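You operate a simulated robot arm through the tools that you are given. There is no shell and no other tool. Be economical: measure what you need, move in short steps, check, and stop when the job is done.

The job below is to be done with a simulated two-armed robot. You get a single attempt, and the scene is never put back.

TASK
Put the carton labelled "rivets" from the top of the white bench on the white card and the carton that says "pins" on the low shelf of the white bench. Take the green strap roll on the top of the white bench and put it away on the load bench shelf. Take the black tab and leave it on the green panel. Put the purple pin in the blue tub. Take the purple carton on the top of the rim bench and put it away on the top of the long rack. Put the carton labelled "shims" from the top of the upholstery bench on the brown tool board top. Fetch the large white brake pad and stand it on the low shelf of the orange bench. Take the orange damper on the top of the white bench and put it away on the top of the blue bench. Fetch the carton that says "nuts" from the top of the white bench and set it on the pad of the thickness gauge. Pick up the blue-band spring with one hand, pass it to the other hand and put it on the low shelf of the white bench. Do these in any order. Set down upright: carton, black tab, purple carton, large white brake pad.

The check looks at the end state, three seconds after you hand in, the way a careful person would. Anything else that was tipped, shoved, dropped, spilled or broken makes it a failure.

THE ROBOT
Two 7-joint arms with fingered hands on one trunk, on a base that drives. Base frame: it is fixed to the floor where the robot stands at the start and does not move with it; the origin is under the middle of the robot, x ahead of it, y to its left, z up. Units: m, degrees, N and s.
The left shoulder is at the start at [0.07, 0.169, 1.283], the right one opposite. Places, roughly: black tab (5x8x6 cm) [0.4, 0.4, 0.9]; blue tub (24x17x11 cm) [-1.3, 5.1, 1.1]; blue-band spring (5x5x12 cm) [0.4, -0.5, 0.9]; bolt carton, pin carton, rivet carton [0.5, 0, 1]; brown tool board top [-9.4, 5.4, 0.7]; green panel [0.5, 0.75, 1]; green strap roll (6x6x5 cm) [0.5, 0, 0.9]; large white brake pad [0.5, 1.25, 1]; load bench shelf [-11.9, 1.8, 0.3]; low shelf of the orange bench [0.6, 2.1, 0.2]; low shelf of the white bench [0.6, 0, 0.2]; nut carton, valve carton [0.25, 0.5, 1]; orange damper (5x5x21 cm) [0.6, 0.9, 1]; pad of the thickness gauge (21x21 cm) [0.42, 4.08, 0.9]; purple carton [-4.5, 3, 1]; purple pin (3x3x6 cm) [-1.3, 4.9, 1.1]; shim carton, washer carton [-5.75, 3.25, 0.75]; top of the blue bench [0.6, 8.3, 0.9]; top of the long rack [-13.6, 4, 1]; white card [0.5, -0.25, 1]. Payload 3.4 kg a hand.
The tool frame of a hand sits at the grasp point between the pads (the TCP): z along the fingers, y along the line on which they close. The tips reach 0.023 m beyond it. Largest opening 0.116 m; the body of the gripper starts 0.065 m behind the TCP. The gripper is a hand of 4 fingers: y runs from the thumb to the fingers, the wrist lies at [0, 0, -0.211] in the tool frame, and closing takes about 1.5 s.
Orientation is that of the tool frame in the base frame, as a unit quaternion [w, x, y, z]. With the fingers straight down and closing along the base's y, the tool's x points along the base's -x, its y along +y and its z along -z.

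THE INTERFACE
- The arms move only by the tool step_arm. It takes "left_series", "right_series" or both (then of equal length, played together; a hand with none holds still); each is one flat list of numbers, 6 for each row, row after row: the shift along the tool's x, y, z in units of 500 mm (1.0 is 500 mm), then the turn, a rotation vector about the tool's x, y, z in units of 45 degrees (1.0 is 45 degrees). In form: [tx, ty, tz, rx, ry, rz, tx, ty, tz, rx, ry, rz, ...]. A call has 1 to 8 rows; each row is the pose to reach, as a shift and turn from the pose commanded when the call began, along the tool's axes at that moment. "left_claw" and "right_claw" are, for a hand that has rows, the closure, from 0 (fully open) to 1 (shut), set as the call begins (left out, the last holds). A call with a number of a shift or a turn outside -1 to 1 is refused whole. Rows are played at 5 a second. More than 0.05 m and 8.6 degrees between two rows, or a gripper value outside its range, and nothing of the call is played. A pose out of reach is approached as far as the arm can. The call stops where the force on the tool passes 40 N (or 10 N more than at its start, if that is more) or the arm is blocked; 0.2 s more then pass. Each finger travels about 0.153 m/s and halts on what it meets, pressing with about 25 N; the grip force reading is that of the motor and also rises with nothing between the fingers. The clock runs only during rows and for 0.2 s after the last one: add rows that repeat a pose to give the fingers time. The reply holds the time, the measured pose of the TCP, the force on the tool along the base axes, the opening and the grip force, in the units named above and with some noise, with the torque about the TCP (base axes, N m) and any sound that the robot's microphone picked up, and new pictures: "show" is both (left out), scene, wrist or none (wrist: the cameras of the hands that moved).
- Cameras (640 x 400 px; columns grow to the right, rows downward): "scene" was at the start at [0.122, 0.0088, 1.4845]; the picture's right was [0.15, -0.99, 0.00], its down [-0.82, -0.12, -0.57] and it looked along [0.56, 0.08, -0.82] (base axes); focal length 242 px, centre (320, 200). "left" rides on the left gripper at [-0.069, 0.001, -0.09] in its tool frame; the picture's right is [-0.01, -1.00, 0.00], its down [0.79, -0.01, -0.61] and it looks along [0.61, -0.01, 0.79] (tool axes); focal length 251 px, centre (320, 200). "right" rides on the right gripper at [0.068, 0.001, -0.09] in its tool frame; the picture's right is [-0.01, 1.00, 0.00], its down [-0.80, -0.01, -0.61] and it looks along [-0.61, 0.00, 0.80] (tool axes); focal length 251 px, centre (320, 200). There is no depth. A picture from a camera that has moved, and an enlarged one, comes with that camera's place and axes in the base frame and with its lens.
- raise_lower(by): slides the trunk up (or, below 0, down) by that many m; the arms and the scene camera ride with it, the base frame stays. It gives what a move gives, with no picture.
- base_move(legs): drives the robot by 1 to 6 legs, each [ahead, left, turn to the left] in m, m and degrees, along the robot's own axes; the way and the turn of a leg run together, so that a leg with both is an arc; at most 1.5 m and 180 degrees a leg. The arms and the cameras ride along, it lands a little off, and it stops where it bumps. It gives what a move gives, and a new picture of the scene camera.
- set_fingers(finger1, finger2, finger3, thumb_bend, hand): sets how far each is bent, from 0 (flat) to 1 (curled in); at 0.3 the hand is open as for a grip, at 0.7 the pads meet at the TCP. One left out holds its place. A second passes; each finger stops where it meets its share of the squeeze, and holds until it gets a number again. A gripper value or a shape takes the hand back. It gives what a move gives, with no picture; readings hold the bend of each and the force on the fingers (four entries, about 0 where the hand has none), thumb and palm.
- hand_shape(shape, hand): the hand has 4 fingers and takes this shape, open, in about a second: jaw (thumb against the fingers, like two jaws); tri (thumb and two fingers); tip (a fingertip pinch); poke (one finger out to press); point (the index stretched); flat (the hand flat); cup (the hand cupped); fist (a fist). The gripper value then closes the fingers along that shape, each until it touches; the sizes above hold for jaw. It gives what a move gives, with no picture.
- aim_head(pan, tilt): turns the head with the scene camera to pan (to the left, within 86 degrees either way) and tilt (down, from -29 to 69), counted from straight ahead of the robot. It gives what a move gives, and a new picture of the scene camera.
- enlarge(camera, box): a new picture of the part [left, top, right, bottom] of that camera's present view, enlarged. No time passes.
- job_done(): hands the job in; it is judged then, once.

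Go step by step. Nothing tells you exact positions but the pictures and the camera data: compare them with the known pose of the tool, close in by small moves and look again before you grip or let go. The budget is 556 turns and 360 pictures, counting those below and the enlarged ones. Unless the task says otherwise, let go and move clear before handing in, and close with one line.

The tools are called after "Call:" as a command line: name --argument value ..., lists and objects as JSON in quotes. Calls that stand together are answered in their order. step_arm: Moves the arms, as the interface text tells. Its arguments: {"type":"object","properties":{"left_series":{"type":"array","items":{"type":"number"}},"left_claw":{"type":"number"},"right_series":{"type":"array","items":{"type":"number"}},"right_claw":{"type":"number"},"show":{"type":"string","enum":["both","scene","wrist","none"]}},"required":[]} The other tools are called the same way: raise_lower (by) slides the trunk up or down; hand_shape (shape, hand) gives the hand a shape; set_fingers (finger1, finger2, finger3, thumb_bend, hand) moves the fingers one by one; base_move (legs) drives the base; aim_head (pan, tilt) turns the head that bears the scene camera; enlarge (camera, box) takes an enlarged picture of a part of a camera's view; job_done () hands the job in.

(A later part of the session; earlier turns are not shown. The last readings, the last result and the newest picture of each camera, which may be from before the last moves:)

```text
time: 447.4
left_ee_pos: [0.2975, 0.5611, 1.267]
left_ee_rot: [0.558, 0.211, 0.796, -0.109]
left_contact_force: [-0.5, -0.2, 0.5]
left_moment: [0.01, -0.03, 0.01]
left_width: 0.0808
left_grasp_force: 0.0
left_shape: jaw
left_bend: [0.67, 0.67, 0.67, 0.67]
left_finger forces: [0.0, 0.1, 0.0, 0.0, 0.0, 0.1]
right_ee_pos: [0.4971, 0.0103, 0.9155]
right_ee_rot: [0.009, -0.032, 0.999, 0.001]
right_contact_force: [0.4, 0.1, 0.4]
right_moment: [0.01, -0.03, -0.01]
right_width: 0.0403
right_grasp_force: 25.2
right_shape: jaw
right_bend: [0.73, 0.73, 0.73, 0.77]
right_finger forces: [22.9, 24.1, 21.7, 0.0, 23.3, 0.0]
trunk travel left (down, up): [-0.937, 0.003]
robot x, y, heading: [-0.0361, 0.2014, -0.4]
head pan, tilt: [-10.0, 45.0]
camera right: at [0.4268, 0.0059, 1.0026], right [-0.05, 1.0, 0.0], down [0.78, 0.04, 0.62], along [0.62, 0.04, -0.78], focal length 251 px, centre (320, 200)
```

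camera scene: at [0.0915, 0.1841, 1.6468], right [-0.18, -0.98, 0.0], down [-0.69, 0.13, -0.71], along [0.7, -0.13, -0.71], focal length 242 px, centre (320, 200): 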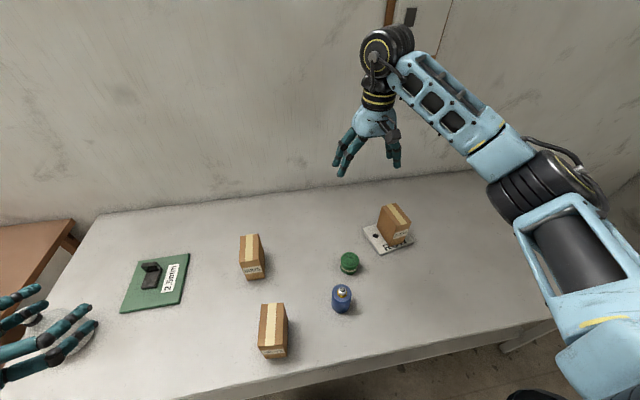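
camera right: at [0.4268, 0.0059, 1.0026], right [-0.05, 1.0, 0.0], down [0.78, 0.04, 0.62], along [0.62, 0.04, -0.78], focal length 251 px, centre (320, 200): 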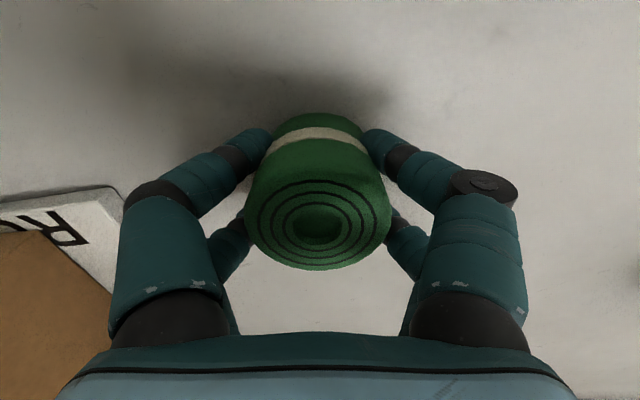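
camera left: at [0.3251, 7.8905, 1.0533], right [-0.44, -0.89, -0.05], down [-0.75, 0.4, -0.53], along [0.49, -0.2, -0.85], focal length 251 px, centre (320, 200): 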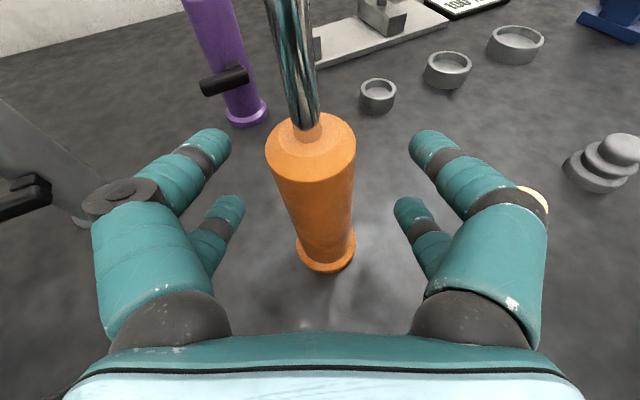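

Firm grip. Lift, back off and turn to survey the way toward −x.

Call:
step_arm --right_series '[0, 0, -0.09, 0, 0, 0, 0, 0, -0.18, 0, 0, 0, 0, 0, -0.27, 0, 0, 0, 0, 0, -0.36, 0, 0, 0, 0, 0, -0.45, 0, 0, 0, 0, 0, -0.54, 0, 0, 0, 0, 0, -0.63, 0, 0, 0, 0, 0, -0.72, 0, 0, 0]' --show "none"

Call:
base_move --legs '[[-0.65, 0.3, 0], [0, 0, 90], [0, 0, 90]]'

Call:
aim_head --pan 0 --tilt 15

Call:
aim_head --pan -55 --tilt 20

```text
time: 449.2
left_ee_pos: [0.2979, 0.5618, 1.266]
left_ee_rot: [0.559, 0.209, 0.795, -0.109]
left_contact_force: [-0.3, 0.3, 1.1]
left_moment: [0.01, 0.03, 0.03]
left_width: 0.0807
left_grasp_force: 0.0
left_shape: jaw
left_bend: [0.67, 0.67, 0.67, 0.67]
left_finger forces: [0.0, 0.0, 0.0, 0.0, 0.1, 0.1]
right_ee_pos: [0.4909, 0.0069, 1.2758]
right_ee_rot: [0.008, -0.032, 0.999, 0.002]
right_contact_force: [-0.7, -0.5, -1.7]
right_moment: [-0.02, 0.05, 0.0]
right_width: 0.0394
right_grasp_force: 25.1
right_shape: jaw
right_bend: [0.73, 0.73, 0.73, 0.77]
right_finger forces: [24.3, 25.1, 25.1, 0.1, 24.4, 0.0]
trunk travel left (down, up): [-0.937, 0.003]
robot x, y, heading: [-0.0393, 0.1983, -0.3]
head pan, tilt: [-10.0, 45.0]
```

```text
time: 460.8
left_ee_pos: [-1.0174, 0.1428, 1.2653]
left_ee_rot: [-0.106, 0.796, -0.205, -0.559]
left_contact_force: [0.7, -0.7, -0.1]
left_moment: [-0.03, -0.02, 0.01]
left_width: 0.0808
left_grasp_force: 0.0
left_shape: jaw
left_bend: [0.67, 0.67, 0.67, 0.67]
left_finger forces: [0.0, 0.1, 0.0, 0.0, 0.0, 0.0]
right_ee_pos: [-1.2182, 0.696, 1.2743]
right_ee_rot: [0.001, 0.999, 0.038, -0.008]
right_contact_force: [0.1, 0.5, -1.0]
right_moment: [0.01, -0.01, -0.02]
right_width: 0.0386
right_grasp_force: 25.0
right_shape: jaw
right_bend: [0.73, 0.73, 0.73, 0.78]
right_finger forces: [22.7, 24.3, 26.4, 0.1, 23.4, 0.0]
trunk travel left (down, up): [-0.937, 0.003]
robot x, y, heading: [-0.6905, 0.5092, -179.4]
head pan, tilt: [-10.0, 45.0]
camera scene: at [-0.8167, 0.5191, 1.6465], right [0.17, 0.99, 0.0], down [0.7, -0.12, -0.71], along [-0.7, 0.12, -0.71], focal length 242 px, centre (320, 200)
```

scene: 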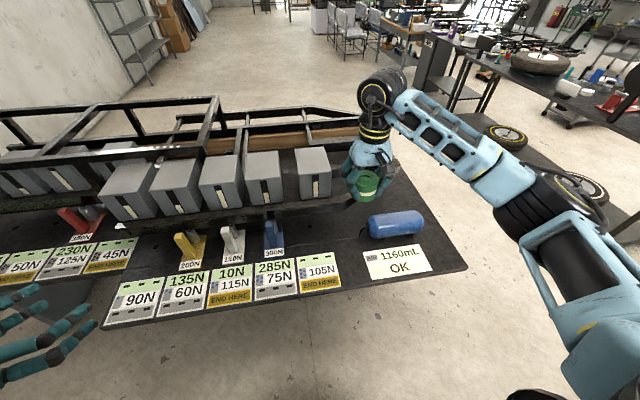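

```text
time: 461.8
left_ee_pos: [-1.0167, 0.1424, 1.2665]
left_ee_rot: [-0.105, 0.796, -0.204, -0.56]
left_contact_force: [0.6, 0.7, -0.1]
left_moment: [-0.03, 0.0, 0.02]
left_width: 0.081
left_grasp_force: 0.0
left_shape: jaw
left_bend: [0.67, 0.67, 0.67, 0.67]
left_finger forces: [0.0, 0.1, 0.0, 0.0, 0.0, 0.0]
right_ee_pos: [-1.2178, 0.6937, 1.2746]
right_ee_rot: [0.001, 0.999, 0.039, -0.008]
right_contact_force: [-0.8, 0.4, -2.0]
right_moment: [0.0, 0.01, -0.02]
right_width: 0.0386
right_grasp_force: 25.0
right_shape: jaw
right_bend: [0.73, 0.73, 0.73, 0.78]
right_finger forces: [22.8, 24.3, 26.2, 0.0, 23.4, 0.0]
trunk travel left (down, up): [-0.937, 0.003]
robot x, y, heading: [-0.6847, 0.5076, -179.8]
head pan, tilt: [0.0, 15.0]
camera scene: at [-0.8298, 0.5044, 1.6933], right [-0.01, 1.0, 0.0], down [0.26, 0.0, -0.97], along [-0.97, -0.01, -0.26], focal length 242 px, centre (320, 200)
```

scene: 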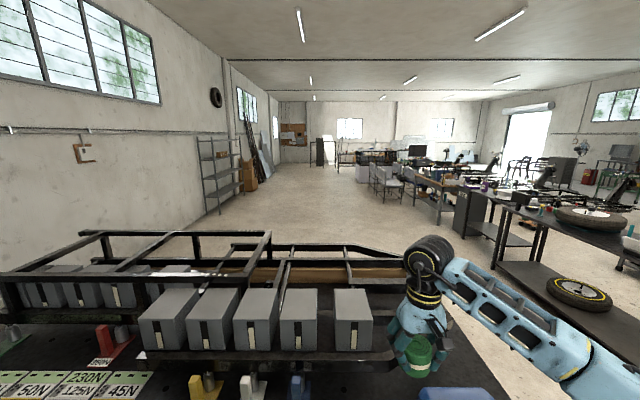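

```text
time: 463.0
left_ee_pos: [-1.0177, 0.1427, 1.2663]
left_ee_rot: [-0.106, 0.796, -0.206, -0.559]
left_contact_force: [0.8, -0.2, -0.4]
left_moment: [0.01, 0.02, 0.0]
left_width: 0.0807
left_grasp_force: 0.1
left_shape: jaw
left_bend: [0.67, 0.67, 0.67, 0.67]
left_finger forces: [0.0, 0.0, 0.1, 0.0, 0.0, 0.0]
right_ee_pos: [-1.2179, 0.6941, 1.2747]
right_ee_rot: [0.001, 0.999, 0.039, -0.007]
right_contact_force: [0.0, -0.8, -1.7]
right_moment: [0.0, 0.0, -0.01]
right_width: 0.0388
right_grasp_force: 24.5
right_shape: jaw
right_bend: [0.73, 0.73, 0.73, 0.78]
right_finger forces: [22.8, 24.3, 26.3, 0.1, 23.4, 0.0]
trunk travel left (down, up): [-0.937, 0.003]
robot x, y, heading: [-0.6873, 0.5061, -179.6]
head pan, tilt: [-55.0, 20.0]
camera scene: at [-0.7904, 0.5809, 1.6852], right [0.81, 0.58, 0.0], down [0.2, -0.28, -0.94], along [-0.54, 0.77, -0.34], focal length 242 px, centre (320, 200)
```

scene: 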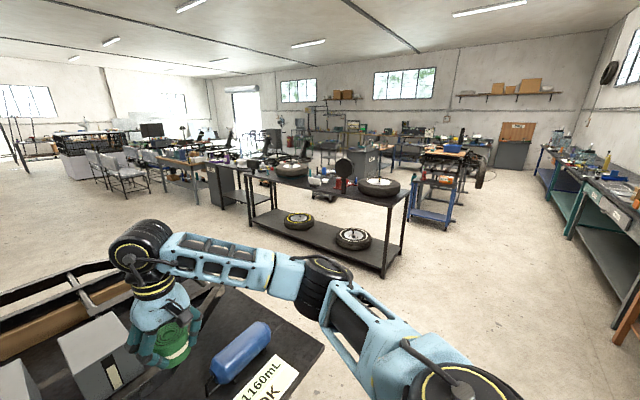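

A corridor runs along y≈1.8 toward −x. I drive there, then look at the rim bench.

Call:
base_move --legs '[[0, -1.3, 0], [1.2, 0, 0], [1.2, 0, 0], [0.9, 0, 0]]'

Call:
aim_head --pan -60 --tilt 20

```text
time: 485.2
left_ee_pos: [-4.305, 1.392, 1.2673]
left_ee_rot: [-0.104, 0.797, -0.203, -0.56]
left_contact_force: [-0.2, 0.0, -0.5]
left_moment: [0.0, 0.02, 0.0]
left_width: 0.0807
left_grasp_force: 0.0
left_shape: jaw
left_bend: [0.67, 0.67, 0.67, 0.67]
left_finger forces: [0.0, 0.0, 0.0, 0.0, 0.0, 0.0]
right_ee_pos: [-4.5086, 1.9399, 1.2757]
right_ee_rot: [0.002, 0.999, 0.041, -0.009]
right_contact_force: [0.9, -0.4, -2.1]
right_moment: [0.0, -0.02, -0.01]
right_width: 0.0388
right_grasp_force: 24.9
right_shape: jaw
right_bend: [0.73, 0.73, 0.73, 0.78]
right_finger forces: [22.9, 24.4, 26.4, 0.0, 23.6, 0.1]
trunk travel left (down, up): [-0.937, 0.003]
robot x, y, heading: [-3.9768, 1.758, -179.1]
head pan, tilt: [-55.0, 20.0]
camera scene: at [-4.0799, 1.8308, 1.6853], right [0.81, 0.58, 0.0], down [0.2, -0.28, -0.94], along [-0.55, 0.76, -0.34], focal length 242 px, centre (320, 200)
```

scene: 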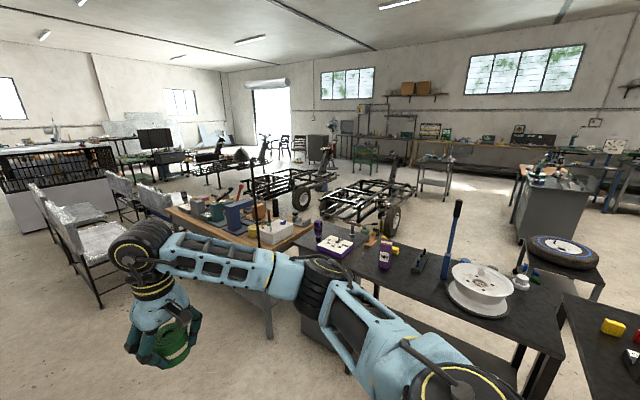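

```text
time: 485.8
left_ee_pos: [-4.306, 1.3903, 1.2671]
left_ee_rot: [-0.105, 0.796, -0.203, -0.561]
left_contact_force: [-0.7, 0.4, 0.3]
left_moment: [0.04, -0.01, -0.01]
left_width: 0.0807
left_grasp_force: 0.2
left_shape: jaw
left_bend: [0.67, 0.67, 0.67, 0.67]
left_finger forces: [0.0, 0.0, 0.0, 0.0, 0.1, 0.0]
right_ee_pos: [-4.5095, 1.9413, 1.2746]
right_ee_rot: [0.001, 0.999, 0.041, -0.009]
right_contact_force: [0.5, -0.1, -1.7]
right_moment: [-0.01, 0.0, 0.01]
right_width: 0.0385
right_grasp_force: 25.5
right_shape: jaw
right_bend: [0.73, 0.73, 0.73, 0.78]
right_finger forces: [23.1, 24.4, 26.5, 0.0, 23.7, 0.0]
trunk travel left (down, up): [-0.937, 0.003]
robot x, y, heading: [-3.979, 1.7564, -179.2]
head pan, tilt: [-60.0, 20.0]
camera scene: at [-4.074, 1.8352, 1.6852], right [0.86, 0.51, 0.0], down [0.17, -0.29, -0.94], along [-0.48, 0.81, -0.34], focal length 242 px, centre (320, 200)
```

scene: 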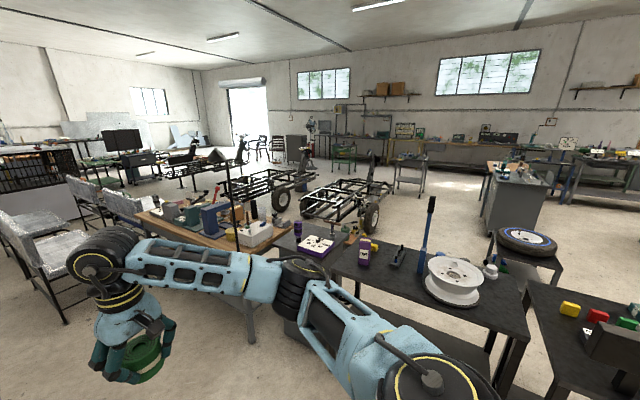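

The rim bench is ahead-right with purple items. I turn to face it.

Call:
base_move --legs '[[0, 0, -90.8]]'

Call:
aim_head --pan 15 --tilt 35

```text
time: 490.0
left_ee_pos: [-4.3511, 2.0792, 1.2674]
left_ee_rot: [0.466, -0.427, 0.703, 0.327]
left_contact_force: [-0.5, -0.2, 0.2]
left_moment: [0.04, -0.06, 0.0]
left_width: 0.081
left_grasp_force: 0.0
left_shape: jaw
left_bend: [0.67, 0.67, 0.67, 0.67]
left_finger forces: [0.0, 0.0, 0.1, 0.0, 0.0, 0.1]
right_ee_pos: [-3.8045, 2.2935, 1.276]
right_ee_rot: [-0.005, 0.742, -0.671, -0.007]
right_contact_force: [0.8, 0.7, -1.9]
right_moment: [-0.02, 0.02, 0.03]
right_width: 0.0385
right_grasp_force: 25.4
right_shape: jaw
right_bend: [0.74, 0.73, 0.73, 0.78]
right_finger forces: [22.3, 24.1, 26.3, 0.0, 23.3, 0.1]
trunk travel left (down, up): [-0.937, 0.003]
robot x, y, heading: [-3.978, 1.7547, 92.0]
head pan, tilt: [-60.0, 20.0]
camera scene: at [-3.8994, 1.8553, 1.6852], right [0.53, -0.85, 0.0], down [-0.29, -0.18, -0.94], along [0.8, 0.5, -0.34], focal length 242 px, centre (320, 200)
```

scene: 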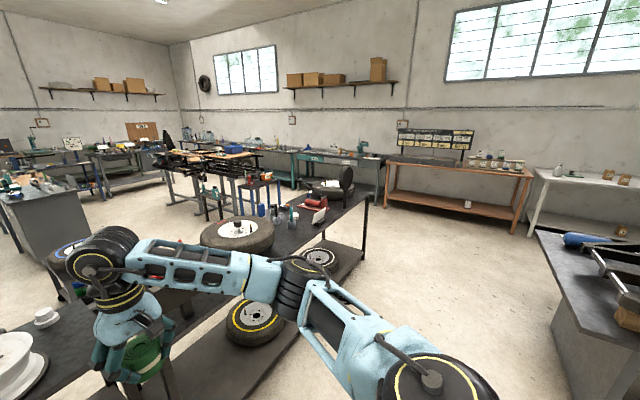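

```text
time: 491.5
left_ee_pos: [-4.3514, 2.078, 1.2664]
left_ee_rot: [0.466, -0.428, 0.702, 0.328]
left_contact_force: [-0.8, -0.9, -0.1]
left_moment: [0.01, -0.02, 0.01]
left_width: 0.0809
left_grasp_force: 0.1
left_shape: jaw
left_bend: [0.67, 0.67, 0.67, 0.67]
left_finger forces: [0.1, 0.0, 0.1, 0.0, 0.0, 0.0]
right_ee_pos: [-3.8038, 2.2928, 1.2747]
right_ee_rot: [-0.005, 0.741, -0.671, -0.007]
right_contact_force: [0.6, 0.9, -1.6]
right_moment: [-0.02, 0.02, 0.01]
right_width: 0.0383
right_grasp_force: 25.7
right_shape: jaw
right_bend: [0.74, 0.73, 0.73, 0.78]
right_finger forces: [22.4, 24.1, 26.3, 0.0, 23.4, 0.0]
trunk travel left (down, up): [-0.937, 0.003]
robot x, y, heading: [-3.9788, 1.7563, 91.6]
head pan, tilt: [15.0, 35.0]
camera scene: at [-4.0036, 1.8906, 1.6614], right [0.96, 0.29, 0.0], down [0.17, -0.55, -0.82], along [-0.24, 0.78, -0.57], focal length 242 px, centre (320, 200)
```

scene: 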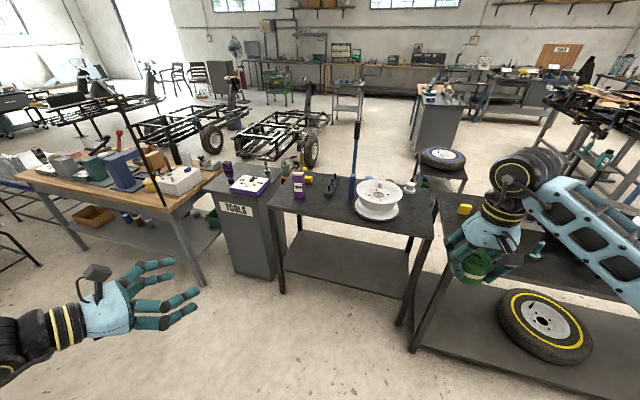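

I zoom on the rim bench and the neighbouring benches.

Call:
enlarge --camera "scene" --box '[210, 140, 430, 260]'

Call:
enlarge --camera "scene" --box '[0, 110, 230, 250]'

```text
2.91 times, centred on (320, 200) of scene
camera zoom: at [-4.0036, 1.8906, 1.6614], right [0.96, 0.29, 0.0], down [0.17, -0.55, -0.82], along [-0.24, 0.78, -0.57], focal length 702 px, centre (320, 200)
```

zoom: 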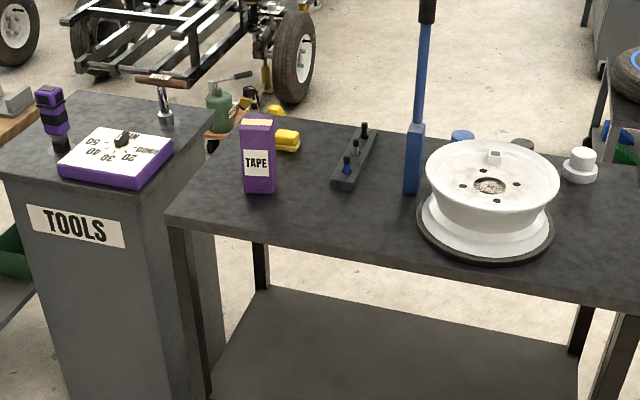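

```text
2.78 times, centred on (115, 180) of scene
camera zoom: at [-4.0036, 1.8906, 1.6614], right [0.96, 0.29, 0.0], down [0.17, -0.55, -0.82], along [-0.24, 0.78, -0.57], focal length 672 px, centre (890, 256)
```

zoom: 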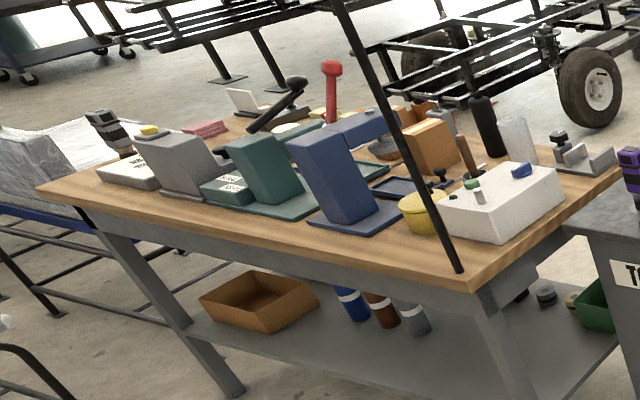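

The purple "TAPE" carton is near (−4.44, 2.94). I straighten the left hand's yaw (opening it) and drive closer.

Call:
step_arm --left_series '[-0.015, 0.02, 0.043, -0.13, 0.008, -0.049, -0.03, 0.042, 0.086, -0.26, 0.017, -0.098, -0.045, 0.063, 0.13, -0.39, 0.025, -0.147, -0.06, 0.084, 0.172, -0.519, 0.034, -0.196, -0.06, 0.084, 0.172, -0.519, 0.034, -0.196]' --left_claw 0 --show "none"

Call:
base_move --legs '[[0.45, 0.15, -1.6]]'

Call:
aim_head --pan 20 --tilt 50

```text
time: 492.7
left_ee_pos: [-4.3555, 2.1854, 1.263]
left_ee_rot: [0.385, -0.569, 0.594, 0.42]
left_contact_force: [-0.1, 0.3, 0.1]
left_moment: [-0.04, 0.03, -0.03]
left_width: 0.1159
left_grasp_force: 0.1
left_shape: jaw
left_bend: [0.3, 0.3, 0.3, 0.3]
left_finger forces: [0.1, 0.0, 0.1, 0.0, 0.1, 0.0]
left hand out of reach, approached as far as the arm can: row 2, 3, 4, 5
right_ee_pos: [-3.8048, 2.2924, 1.2757]
right_ee_rot: [-0.004, 0.742, -0.67, -0.007]
right_contact_force: [0.7, 0.3, -1.5]
right_moment: [0.02, 0.01, 0.03]
right_width: 0.0382
right_grasp_force: 24.7
right_shape: jaw
right_bend: [0.74, 0.73, 0.73, 0.78]
right_finger forces: [22.5, 24.0, 26.3, 0.1, 23.5, 0.1]
trunk travel left (down, up): [-0.937, 0.003]
robot x, y, heading: [-3.9748, 1.753, 91.8]
head pan, tilt: [15.0, 35.0]
```

```text
time: 495.5
left_ee_pos: [-4.498, 2.6431, 1.263]
left_ee_rot: [0.391, -0.56, 0.602, 0.414]
left_contact_force: [-0.3, 0.0, 0.9]
left_moment: [-0.02, 0.02, -0.03]
left_width: 0.1159
left_grasp_force: 0.0
left_shape: jaw
left_bend: [0.3, 0.3, 0.3, 0.3]
left_finger forces: [0.0, 0.1, 0.0, 0.0, 0.1, 0.1]
right_ee_pos: [-3.9453, 2.7347, 1.2754]
right_ee_rot: [-0.006, 0.732, -0.681, -0.007]
right_contact_force: [0.0, 0.3, -2.3]
right_moment: [0.01, 0.04, -0.01]
right_width: 0.0383
right_grasp_force: 25.1
right_shape: jaw
right_bend: [0.74, 0.73, 0.73, 0.78]
right_finger forces: [22.4, 24.0, 26.3, 0.1, 23.5, 0.0]
trunk travel left (down, up): [-0.937, 0.003]
robot x, y, heading: [-4.1339, 2.2037, 90.0]
head pan, tilt: [15.0, 35.0]
camera scene: at [-4.1557, 2.3369, 1.6616], right [0.97, 0.26, 0.0], down [0.15, -0.55, -0.82], along [-0.21, 0.79, -0.57], focal length 242 px, centre (320, 200)
```

scene: 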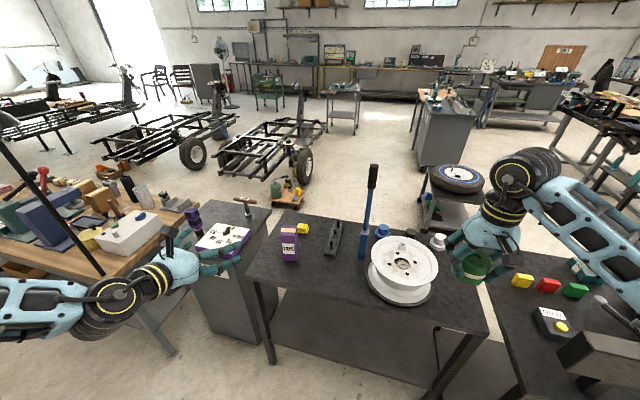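

```text
time: 496.3
left_ee_pos: [-4.4993, 2.6449, 1.2622]
left_ee_rot: [0.391, -0.56, 0.602, 0.414]
left_contact_force: [-1.2, -0.3, -0.4]
left_moment: [0.02, -0.02, 0.0]
left_width: 0.1159
left_grasp_force: 0.1
left_shape: jaw
left_bend: [0.3, 0.3, 0.3, 0.3]
left_finger forces: [0.0, 0.1, 0.0, 0.0, 0.0, 0.0]
right_ee_pos: [-3.9445, 2.7361, 1.2743]
right_ee_rot: [-0.005, 0.732, -0.681, -0.007]
right_contact_force: [-1.0, 0.5, -2.1]
right_moment: [-0.01, 0.0, -0.04]
right_width: 0.0382
right_grasp_force: 24.7
right_shape: jaw
right_bend: [0.74, 0.73, 0.73, 0.78]
right_finger forces: [22.5, 24.1, 26.5, 0.1, 23.5, 0.0]
trunk travel left (down, up): [-0.937, 0.003]
robot x, y, heading: [-4.1333, 2.2023, 90.1]
head pan, tilt: [20.0, 50.0]
camera scene: at [-4.1601, 2.3269, 1.6397], right [0.94, 0.34, 0.0], down [0.26, -0.72, -0.64], along [-0.22, 0.6, -0.77], focal length 242 px, centre (320, 200)
```

scene: 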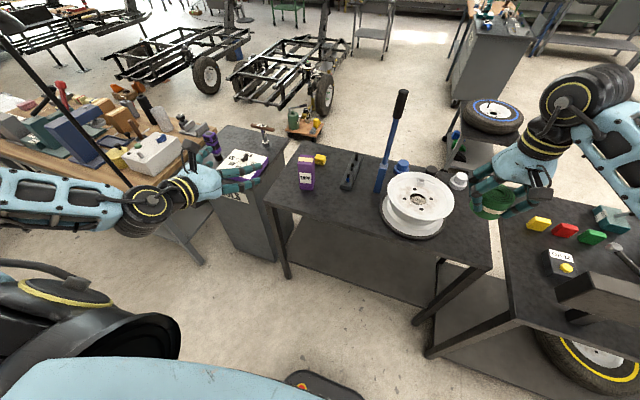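

Call:
enlarge --camera "scene" --box '[260, 130, 360, 210]'

```text
5.00 times, centred on (310, 170) of scene
camera zoom: at [-4.1601, 2.3269, 1.6397], right [0.94, 0.34, 0.0], down [0.26, -0.72, -0.64], along [-0.22, 0.6, -0.77], focal length 1207 px, centre (370, 350)
```

zoom: 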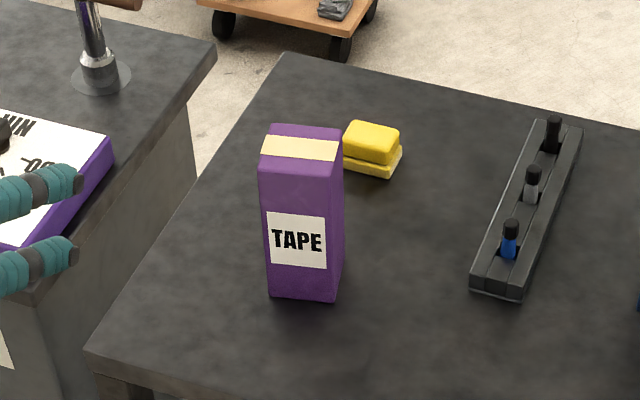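

The carton is ~5×5.5×14 cm, yawed 15°, centre (−4.463, 2.985), base z≈0.872. I align the left hand 12 cm in front (raising the right out of the way).

Call:
step_arm --left_series '[-0.03, -0.024, 0.08, -0.062, 0.004, -0.023, -0.062, -0.048, 0.16, -0.124, 0.008, -0.047, -0.094, -0.072, 0.24, -0.187, 0.012, -0.07, -0.127, -0.096, 0.32, -0.249, 0.016, -0.094, -0.16, -0.12, 0.403, -0.311, 0.02, -0.117, -0.16, -0.12, 0.403, -0.311, 0.02, -0.117]' --right_series '[0, 0, -0.06, 0, 0, 0, 0, 0, -0.12, 0, 0, 0, 0, 0, -0.18, 0, 0, 0, 0, 0, -0.24, 0, 0, 0, 0, 0, -0.3, 0, 0, 0, 0, 0, -0.3, 0, 0, 0]' --show "none"

Call:
raise_lower --by -0.22

Call:
enlarge --camera "left" --box '[0, 0, 640, 400]'

```text
time: 497.7
left_ee_pos: [-4.4343, 2.8608, 1.263]
left_ee_rot: [-0.334, 0.635, -0.522, -0.461]
left_contact_force: [-0.4, -0.1, 0.7]
left_moment: [0.02, 0.04, -0.02]
left_width: 0.1159
left_grasp_force: 0.1
left_shape: jaw
left_bend: [0.3, 0.3, 0.3, 0.3]
left_finger forces: [0.0, 0.1, 0.1, 0.1, 0.0, 0.0]
right_ee_pos: [-3.9473, 2.7311, 1.4263]
right_ee_rot: [-0.005, 0.732, -0.681, -0.006]
right_contact_force: [-0.2, -0.5, -2.3]
right_moment: [0.03, -0.02, 0.0]
right_width: 0.0379
right_grasp_force: 24.8
right_shape: jaw
right_bend: [0.74, 0.73, 0.73, 0.78]
right_finger forces: [23.3, 24.7, 27.9, 0.1, 24.5, 0.1]
trunk travel left (down, up): [-0.937, 0.003]
robot x, y, heading: [-4.1335, 2.2049, 89.9]
head pan, tilt: [20.0, 50.0]
```

```text
time: 500.0
left_ee_pos: [-4.4328, 2.8612, 1.0434]
left_ee_rot: [-0.334, 0.633, -0.524, -0.461]
left_contact_force: [0.7, -0.4, 0.2]
left_moment: [0.01, 0.03, 0.02]
left_width: 0.116
left_grasp_force: 0.0
left_shape: jaw
left_bend: [0.3, 0.3, 0.3, 0.3]
left_finger forces: [0.1, 0.1, 0.0, 0.1, 0.0, 0.0]
right_ee_pos: [-3.945, 2.7327, 1.2055]
right_ee_rot: [-0.004, 0.732, -0.681, -0.007]
right_contact_force: [-1.2, 0.5, -1.0]
right_moment: [0.0, -0.03, 0.03]
right_width: 0.0381
right_grasp_force: 25.0
right_shape: jaw
right_bend: [0.74, 0.73, 0.73, 0.78]
right_finger forces: [23.3, 24.7, 27.8, 0.1, 24.7, 0.1]
trunk travel left (down, up): [-0.717, 0.223]
robot x, y, heading: [-4.1319, 2.2033, 90.2]
head pan, tilt: [20.0, 50.0]
```

```text
1.00 times, centred on (320, 200) of left
camera zoom: at [-4.4141, 2.8027, 1.1386], right [0.97, 0.23, -0.05], down [0.17, -0.83, -0.53], along [-0.17, 0.51, -0.85], focal length 251 px, centre (320, 200)
```

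zoom: 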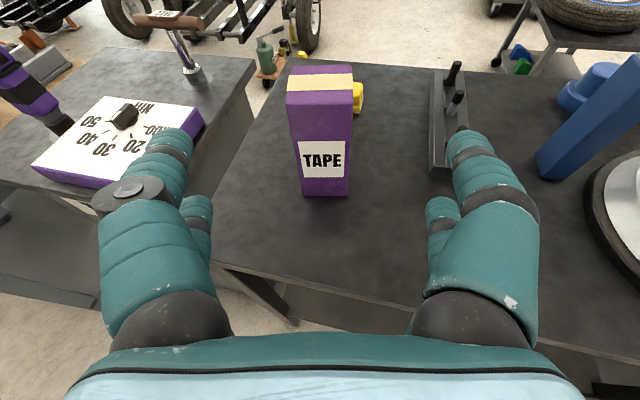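

Well aligned. I lower with the trunk, correct a 3° roll, and advance.

Call:
raise_lower --by -0.093

Call:
step_arm --left_series '[-0.03, 0, 0.08, 0, 0, -0.069, -0.06, 0, 0.16, 0, 0, -0.069, -0.08, 0.003, 0.21, 0, 0, -0.069, -0.097, 0.004, 0.258, 0, 0, -0.069, -0.097, 0.004, 0.258, 0, 0, -0.069]' --show "wrist"

```text
time: 501.3
left_ee_pos: [-4.4334, 2.8608, 0.9504]
left_ee_rot: [-0.334, 0.633, -0.524, -0.461]
left_contact_force: [-0.2, -0.4, 0.0]
left_moment: [0.01, 0.0, 0.02]
left_width: 0.1161
left_grasp_force: 0.1
left_shape: jaw
left_bend: [0.3, 0.3, 0.3, 0.3]
left_finger forces: [0.0, 0.1, 0.0, 0.0, 0.0, 0.1]
right_ee_pos: [-3.9442, 2.7319, 1.1115]
right_ee_rot: [-0.005, 0.732, -0.682, -0.006]
right_contact_force: [0.3, 0.4, -1.8]
right_moment: [0.03, 0.01, 0.01]
right_width: 0.0381
right_grasp_force: 24.8
right_shape: jaw
right_bend: [0.74, 0.73, 0.73, 0.78]
right_finger forces: [23.3, 24.7, 27.9, 0.0, 24.7, 0.0]
trunk travel left (down, up): [-0.624, 0.316]
robot x, y, heading: [-4.1374, 2.2038, 90.2]
head pan, tilt: [20.0, 50.0]
```

```text
time: 502.5
left_ee_pos: [-4.4767, 2.9499, 0.9727]
left_ee_rot: [-0.346, 0.647, -0.507, -0.452]
left_contact_force: [0.2, 0.3, -0.2]
left_moment: [0.0, 0.01, -0.01]
left_width: 0.1158
left_grasp_force: 0.0
left_shape: jaw
left_bend: [0.3, 0.3, 0.3, 0.3]
left_finger forces: [0.0, 0.0, 0.1, 0.0, 0.0, 0.1]
left hand out of reach, approached as far as the arm can: row 2, 3, 4, 5
right_ee_pos: [-3.9445, 2.7319, 1.1115]
right_ee_rot: [-0.005, 0.732, -0.681, -0.006]
right_contact_force: [0.3, 0.2, -1.4]
right_moment: [0.01, -0.02, 0.01]
right_width: 0.0378
right_grasp_force: 24.8
right_shape: jaw
right_bend: [0.74, 0.73, 0.73, 0.78]
right_finger forces: [23.3, 24.8, 27.8, 0.0, 24.6, 0.0]
trunk travel left (down, up): [-0.624, 0.316]
robot x, y, heading: [-4.1359, 2.207, 90.0]
head pan, tilt: [20.0, 50.0]
camera left: at [-4.4617, 2.8909, 1.068], right [0.97, 0.25, 0.0], down [0.21, -0.82, -0.53], along [-0.13, 0.51, -0.85], focal length 251 px, centre (320, 200)
```

left: 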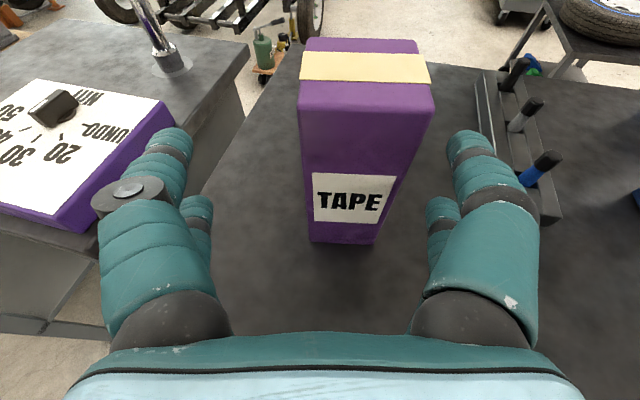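

I close the last 4.5 cm with the base and lower 2 cm.

Call:
base_move --legs '[[0.047, -0.012, 0]]'

Call:
raise_lower --by -0.02

Call:
enlarge --camera "left" --box '[0, 0, 640, 400]'

```text
time: 503.4
left_ee_pos: [-4.4652, 2.995, 0.9734]
left_ee_rot: [-0.346, 0.648, -0.505, -0.453]
left_contact_force: [-0.6, 0.2, -0.7]
left_moment: [-0.04, 0.01, 0.01]
left_width: 0.1159
left_grasp_force: 0.1
left_shape: jaw
left_bend: [0.3, 0.3, 0.3, 0.3]
left_finger forces: [0.0, 0.1, 0.0, 0.0, 0.0, 0.0]
right_ee_pos: [-3.9335, 2.7766, 1.1131]
right_ee_rot: [-0.005, 0.731, -0.682, -0.007]
right_contact_force: [0.4, -0.3, -2.1]
right_moment: [-0.02, 0.0, 0.0]
right_width: 0.0379
right_grasp_force: 25.1
right_shape: jaw
right_bend: [0.74, 0.73, 0.73, 0.78]
right_finger forces: [23.3, 24.8, 27.8, 0.0, 24.7, 0.1]
trunk travel left (down, up): [-0.624, 0.316]
robot x, y, heading: [-4.1225, 2.2513, 90.0]
head pan, tilt: [20.0, 50.0]
camera scene: at [-4.1486, 2.3711, 1.3269], right [0.94, 0.34, 0.0], down [0.26, -0.72, -0.64], along [-0.22, 0.6, -0.77], focal length 242 px, centre (320, 200)
```

scene: 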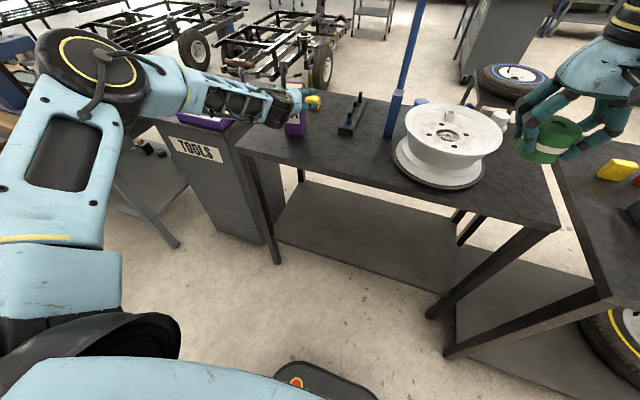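

```text
time: 504.1
left_ee_pos: [-4.4632, 2.997, 0.9513]
left_ee_rot: [-0.346, 0.648, -0.506, -0.452]
left_contact_force: [-1.2, 0.3, 0.5]
left_moment: [0.0, 0.02, -0.04]
left_width: 0.1158
left_grasp_force: 0.1
left_shape: jaw
left_bend: [0.3, 0.3, 0.3, 0.3]
left_finger forces: [0.1, 0.0, 0.1, 0.0, 0.1, 0.1]
right_ee_pos: [-3.9311, 2.7805, 1.0916]
right_ee_rot: [-0.005, 0.732, -0.682, -0.007]
right_contact_force: [-0.9, 0.3, -2.7]
right_moment: [-0.01, -0.03, 0.03]
right_width: 0.038
right_grasp_force: 24.8
right_shape: jaw
right_bend: [0.74, 0.73, 0.73, 0.78]
right_finger forces: [23.2, 24.8, 27.9, 0.0, 24.7, 0.0]
trunk travel left (down, up): [-0.604, 0.336]
robot x, y, heading: [-4.1228, 2.25, 90.2]
head pan, tilt: [20.0, 50.0]
```

```text
1.00 times, centred on (320, 200) of left
camera zoom: at [-4.4492, 2.9385, 1.0473], right [0.97, 0.25, 0.0], down [0.21, -0.82, -0.53], along [-0.13, 0.51, -0.85], focal length 251 px, centre (320, 200)
```

zoom: 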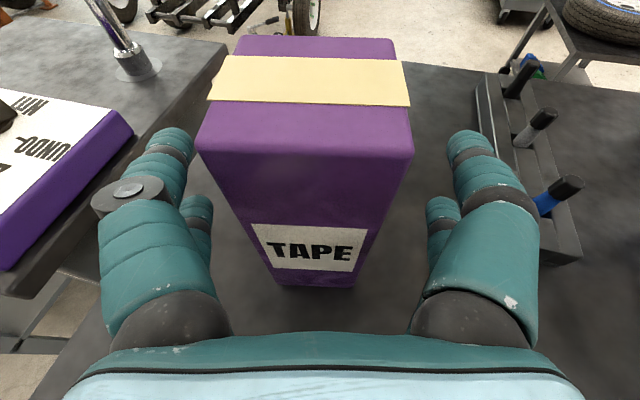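

Carton sits between the fingers. Close.

Call:
step_arm --left_series '[0, 0, 0, 0, 0, 0, 0, 0, 0, 0, 0, 0, 0, 0, 0, 0, 0, 0, 0, 0, 0, 0, 0, 0, 0, 0, 0, 0, 0, 0, 0, 0, 0, 0, 0, 0]' --left_claw 1 --show "wrist"

Call:
raise_lower --by 0.33

```text
time: 505.5
left_ee_pos: [-4.4648, 2.9958, 0.9539]
left_ee_rot: [-0.347, 0.647, -0.507, -0.452]
left_contact_force: [-1.0, -0.8, 1.6]
left_moment: [0.01, -0.03, 0.0]
left_width: 0.0522
left_grasp_force: 24.7
left_shape: jaw
left_bend: [0.72, 0.72, 0.73, 0.77]
left_finger forces: [23.1, 22.8, 22.8, 0.1, 22.4, 0.0]
right_ee_pos: [-3.9322, 2.7792, 1.0933]
right_ee_rot: [-0.004, 0.732, -0.681, -0.006]
right_contact_force: [-0.6, 0.2, -2.1]
right_moment: [-0.04, 0.01, 0.0]
right_width: 0.0378
right_grasp_force: 25.3
right_shape: jaw
right_bend: [0.74, 0.73, 0.73, 0.78]
right_finger forces: [23.3, 24.7, 27.9, 0.0, 24.7, 0.1]
trunk travel left (down, up): [-0.604, 0.336]
robot x, y, heading: [-4.123, 2.2514, 89.9]
head pan, tilt: [20.0, 50.0]
camera left: at [-4.4494, 2.9376, 1.048], right [0.97, 0.25, 0.0], down [0.21, -0.82, -0.53], along [-0.13, 0.51, -0.85], focal length 251 px, centre (320, 200)
```

left: 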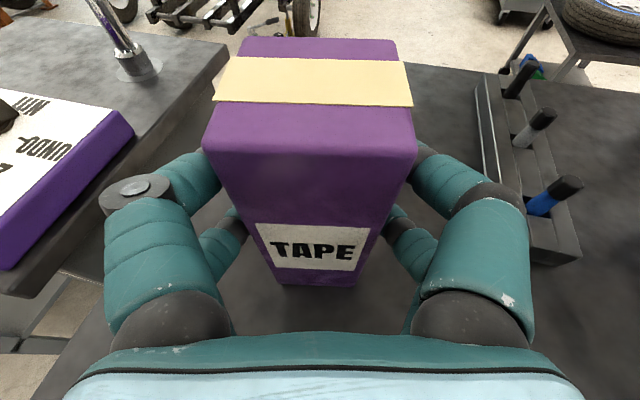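

```text
time: 508.7
left_ee_pos: [-4.4656, 2.9971, 1.2817]
left_ee_rot: [-0.347, 0.647, -0.506, -0.452]
left_contact_force: [1.1, 0.0, -1.5]
left_moment: [-0.02, -0.02, 0.0]
left_width: 0.0523
left_grasp_force: 24.5
left_shape: jaw
left_bend: [0.72, 0.72, 0.73, 0.77]
left_finger forces: [23.0, 22.9, 22.8, 0.0, 22.8, 0.0]
right_ee_pos: [-3.9321, 2.7787, 1.4223]
right_ee_rot: [-0.004, 0.732, -0.681, -0.006]
right_contact_force: [0.0, 0.0, -1.7]
right_moment: [0.0, -0.01, -0.04]
right_width: 0.0379
right_grasp_force: 25.1
right_shape: jaw
right_bend: [0.74, 0.73, 0.73, 0.78]
right_finger forces: [23.3, 24.8, 28.0, 0.0, 24.7, 0.0]
trunk travel left (down, up): [-0.934, 0.006]
robot x, y, heading: [-4.1248, 2.2512, 90.0]
head pan, tilt: [20.0, 50.0]
```

Gripped and lifted. I draw the arm in, back away and turn toward −x to look at the route.

Call:
step_arm --left_series '[0.028, 0.02, -0.075, 0, 0, 0, 0.056, 0.04, -0.15, 0, 0, 0, 0.084, 0.06, -0.225, 0, 0, 0, 0.112, 0.08, -0.3, 0, 0, 0, 0.14, 0.1, -0.375, 0, 0, 0, 0.17, 0.123, -0.453, 0, 0, 0]' --show "none"

Call:
base_move --legs '[[-0.7, 0, 0], [0, 0, 90]]'

Call:
aim_head --pan 0 --tilt 15

```text
time: 510.1
left_ee_pos: [-4.4683, 2.7453, 1.2851]
left_ee_rot: [-0.347, 0.647, -0.506, -0.452]
left_contact_force: [-0.5, -0.5, -2.3]
left_moment: [-0.02, 0.0, -0.01]
left_width: 0.0521
left_grasp_force: 25.3
left_shape: jaw
left_bend: [0.72, 0.72, 0.73, 0.77]
left_finger forces: [23.0, 22.8, 23.0, 0.1, 22.8, 0.1]
right_ee_pos: [-3.9332, 2.7764, 1.4229]
right_ee_rot: [-0.005, 0.732, -0.681, -0.007]
right_contact_force: [0.2, 0.3, -2.0]
right_moment: [0.01, -0.02, -0.02]
right_width: 0.0379
right_grasp_force: 25.1
right_shape: jaw
right_bend: [0.74, 0.73, 0.73, 0.78]
right_finger forces: [23.4, 24.8, 28.1, 0.0, 24.9, 0.0]
trunk travel left (down, up): [-0.934, 0.006]
robot x, y, heading: [-4.1214, 2.2564, 89.7]
head pan, tilt: [20.0, 50.0]
```

```text
time: 517.8
left_ee_pos: [-4.6138, 1.2083, 1.2824]
left_ee_rot: [0.075, 0.816, 0.1, -0.564]
left_contact_force: [0.2, 0.7, -2.2]
left_moment: [0.03, -0.01, -0.03]
left_width: 0.0521
left_grasp_force: 25.2
left_shape: jaw
left_bend: [0.73, 0.72, 0.73, 0.77]
left_finger forces: [22.9, 22.7, 22.8, 0.0, 22.6, 0.0]
right_ee_pos: [-4.6473, 1.7428, 1.4222]
right_ee_rot: [0.001, 0.999, 0.037, -0.007]
right_contact_force: [0.2, 0.2, -1.8]
right_moment: [0.04, -0.02, 0.02]
right_width: 0.0379
right_grasp_force: 24.9
right_shape: jaw
right_bend: [0.74, 0.73, 0.73, 0.78]
right_finger forces: [22.6, 24.4, 27.5, 0.0, 24.3, 0.1]
trunk travel left (down, up): [-0.934, 0.006]
robot x, y, heading: [-4.117, 1.5523, -179.8]
head pan, tilt: [20.0, 50.0]
camera scene: at [-4.2419, 1.5253, 1.6366], right [-0.35, 0.94, 0.0], down [0.72, 0.27, -0.64], along [-0.6, -0.22, -0.77], focal length 242 px, centre (320, 200)
```

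scene: 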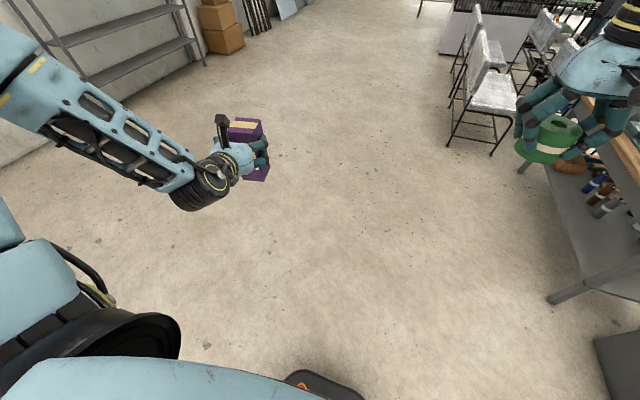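

```text
time: 518.8
left_ee_pos: [-4.6144, 1.2077, 1.2819]
left_ee_rot: [0.076, 0.816, 0.101, -0.564]
left_contact_force: [0.0, 0.9, -2.0]
left_moment: [-0.01, -0.06, -0.03]
left_width: 0.0521
left_grasp_force: 24.9
left_shape: jaw
left_bend: [0.73, 0.72, 0.73, 0.77]
left_finger forces: [22.9, 22.7, 22.9, 0.0, 22.6, 0.0]
right_ee_pos: [-4.6456, 1.7421, 1.4231]
right_ee_rot: [0.001, 0.999, 0.037, -0.007]
right_contact_force: [0.3, -0.5, -1.0]
right_moment: [0.0, -0.01, 0.0]
right_width: 0.0377
right_grasp_force: 25.0
right_shape: jaw
right_bend: [0.74, 0.73, 0.73, 0.78]
right_finger forces: [22.7, 24.4, 27.6, 0.0, 24.5, 0.0]
trunk travel left (down, up): [-0.934, 0.006]
robot x, y, heading: [-4.119, 1.5508, -179.6]
head pan, tilt: [0.0, 15.0]
camera scene: at [-4.2629, 1.5507, 1.6902], right [0.0, 1.0, 0.0], down [0.26, 0.0, -0.97], along [-0.97, 0.0, -0.26], focal length 242 px, centre (320, 200)
```

scene: 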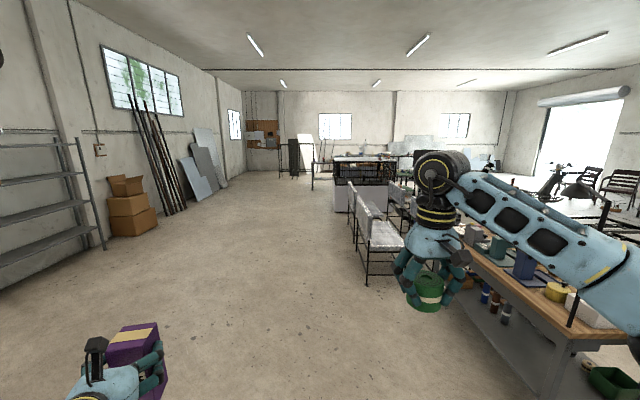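

The corridor ahead is wide. I drive along y≈1.0 to about x≈−9.5 and look again.

Call:
base_move --legs '[[1.0, 0.5, 0], [1.4, 0, 0], [1.4, 0, 0], [1.4, 0, 0]]'

Call:
aim_head --pan -25 --tilt 15

```text
time: 544.2
left_ee_pos: [-9.7949, 0.6742, 1.2828]
left_ee_rot: [0.081, 0.815, 0.11, -0.563]
left_contact_force: [0.0, 0.3, -2.2]
left_moment: [0.0, -0.04, 0.01]
left_width: 0.0525
left_grasp_force: 25.4
left_shape: jaw
left_bend: [0.73, 0.72, 0.73, 0.77]
left_finger forces: [23.0, 22.7, 22.9, 0.0, 22.8, 0.0]
right_ee_pos: [-9.8389, 1.2079, 1.4219]
right_ee_rot: [0.002, 0.999, 0.048, -0.009]
right_contact_force: [-0.1, -0.1, -1.9]
right_moment: [0.0, -0.01, 0.03]
right_width: 0.0376
right_grasp_force: 24.8
right_shape: jaw
right_bend: [0.74, 0.73, 0.73, 0.78]
right_finger forces: [22.7, 24.4, 27.7, 0.0, 24.5, 0.1]
trunk travel left (down, up): [-0.934, 0.006]
robot x, y, heading: [-9.3105, 1.0283, -178.6]
head pan, tilt: [0.0, 15.0]
camera scene: at [-9.4508, 1.0253, 1.6904], right [-0.03, 1.0, 0.0], down [0.26, 0.01, -0.97], along [-0.97, -0.03, -0.26], focal length 242 px, centre (320, 200)
```

scene: 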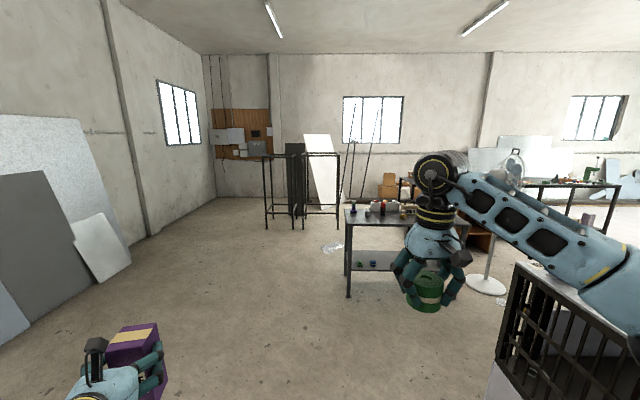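

```text
time: 545.1
left_ee_pos: [-9.7951, 0.6747, 1.2824]
left_ee_rot: [0.081, 0.815, 0.11, -0.564]
left_contact_force: [-0.7, -0.1, -2.0]
left_moment: [0.01, -0.04, -0.01]
left_width: 0.0521
left_grasp_force: 25.4
left_shape: jaw
left_bend: [0.73, 0.72, 0.73, 0.77]
left_finger forces: [22.8, 22.8, 22.9, 0.1, 22.7, 0.0]
right_ee_pos: [-9.8404, 1.2089, 1.4222]
right_ee_rot: [0.002, 0.999, 0.048, -0.007]
right_contact_force: [0.1, 0.5, -2.5]
right_moment: [0.01, 0.0, -0.01]
right_width: 0.0377
right_grasp_force: 25.1
right_shape: jaw
right_bend: [0.74, 0.73, 0.73, 0.78]
right_finger forces: [22.6, 24.3, 27.7, 0.0, 24.6, 0.0]
trunk travel left (down, up): [-0.934, 0.006]
robot x, y, heading: [-9.3084, 1.03, -178.7]
head pan, tilt: [-25.0, 15.0]
camera scene: at [-9.4446, 1.0649, 1.6903], right [0.4, 0.92, 0.0], down [0.24, -0.1, -0.97], along [-0.89, 0.38, -0.26], focal length 242 px, centre (320, 200)
```

scene: 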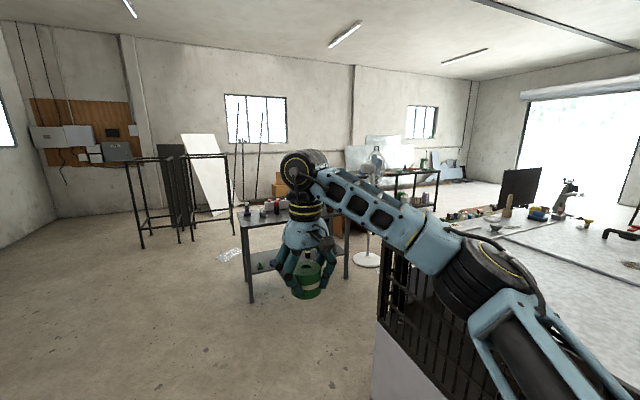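

The load bench (a metal table with a shelf) is at x≈−11.75, y 1.2–2.4. I approach it and look at its shelf.

Call:
base_move --legs '[[1.25, -0.33, -1.3]]'

Call:
aim_head --pan -10 --tilt 40

```text
time: 551.5
left_ee_pos: [-11.049, 0.9836, 1.2829]
left_ee_rot: [0.077, 0.815, 0.105, -0.564]
left_contact_force: [-0.4, -0.1, -2.5]
left_moment: [0.03, -0.03, 0.0]
left_width: 0.0521
left_grasp_force: 25.2
left_shape: jaw
left_bend: [0.73, 0.72, 0.73, 0.77]
left_finger forces: [22.8, 22.7, 22.9, 0.0, 22.7, 0.0]
right_ee_pos: [-11.0876, 1.5169, 1.4222]
right_ee_rot: [0.001, 0.999, 0.043, -0.009]
right_contact_force: [0.4, 0.6, -1.3]
right_moment: [-0.01, -0.03, 0.0]
right_width: 0.0378
right_grasp_force: 25.1
right_shape: jaw
right_bend: [0.74, 0.73, 0.73, 0.78]
right_finger forces: [22.7, 24.4, 27.8, 0.0, 24.4, 0.0]
trunk travel left (down, up): [-0.934, 0.006]
robot x, y, heading: [-10.5621, 1.3306, -178.9]
head pan, tilt: [-25.0, 15.0]
camera scene: at [-10.694, 1.3701, 1.6904], right [0.41, 0.91, 0.0], down [0.24, -0.11, -0.97], along [-0.88, 0.39, -0.26], focal length 242 px, centre (320, 200)
```

scene: 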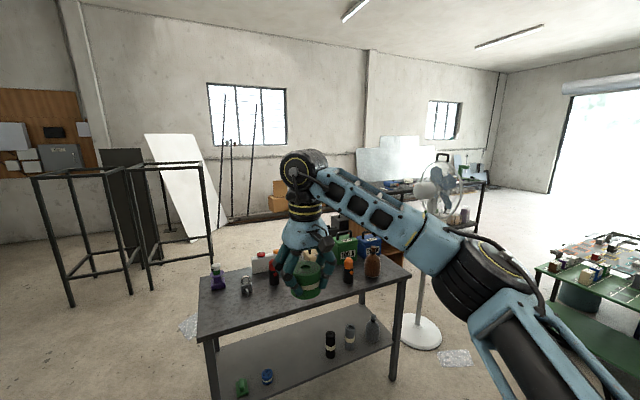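

```text
time: 552.4
left_ee_pos: [-11.0499, 0.9834, 1.2813]
left_ee_rot: [0.078, 0.815, 0.105, -0.564]
left_contact_force: [-0.4, -0.2, -1.4]
left_moment: [0.01, -0.01, -0.03]
left_width: 0.0522
left_grasp_force: 25.0
left_shape: jaw
left_bend: [0.73, 0.72, 0.73, 0.77]
left_finger forces: [22.9, 22.7, 22.9, 0.0, 22.7, 0.0]
right_ee_pos: [-11.09, 1.5177, 1.4219]
right_ee_rot: [0.001, 0.999, 0.044, -0.007]
right_contact_force: [-0.2, 0.1, -1.7]
right_moment: [0.0, -0.04, 0.01]
right_width: 0.0376
right_grasp_force: 24.6
right_shape: jaw
right_bend: [0.74, 0.73, 0.73, 0.78]
right_finger forces: [22.7, 24.3, 27.8, 0.0, 24.6, 0.1]
trunk travel left (down, up): [-0.934, 0.006]
robot x, y, heading: [-10.5621, 1.3366, -179.1]
head pan, tilt: [-10.0, 40.0]
camera scene: at [-10.6941, 1.3459, 1.6508], right [0.16, 0.99, 0.0], down [0.63, -0.1, -0.77], along [-0.76, 0.12, -0.64], focal length 242 px, centre (320, 200)
```

scene: 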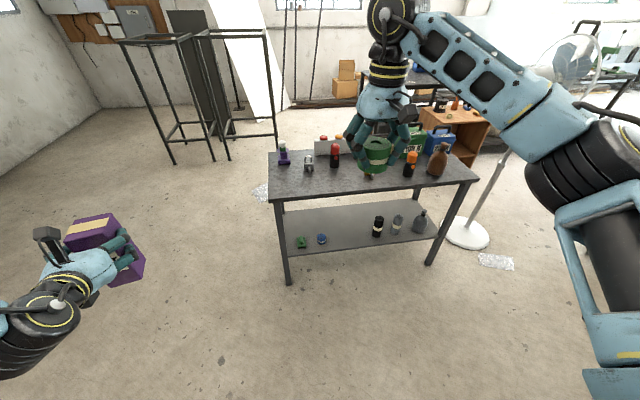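

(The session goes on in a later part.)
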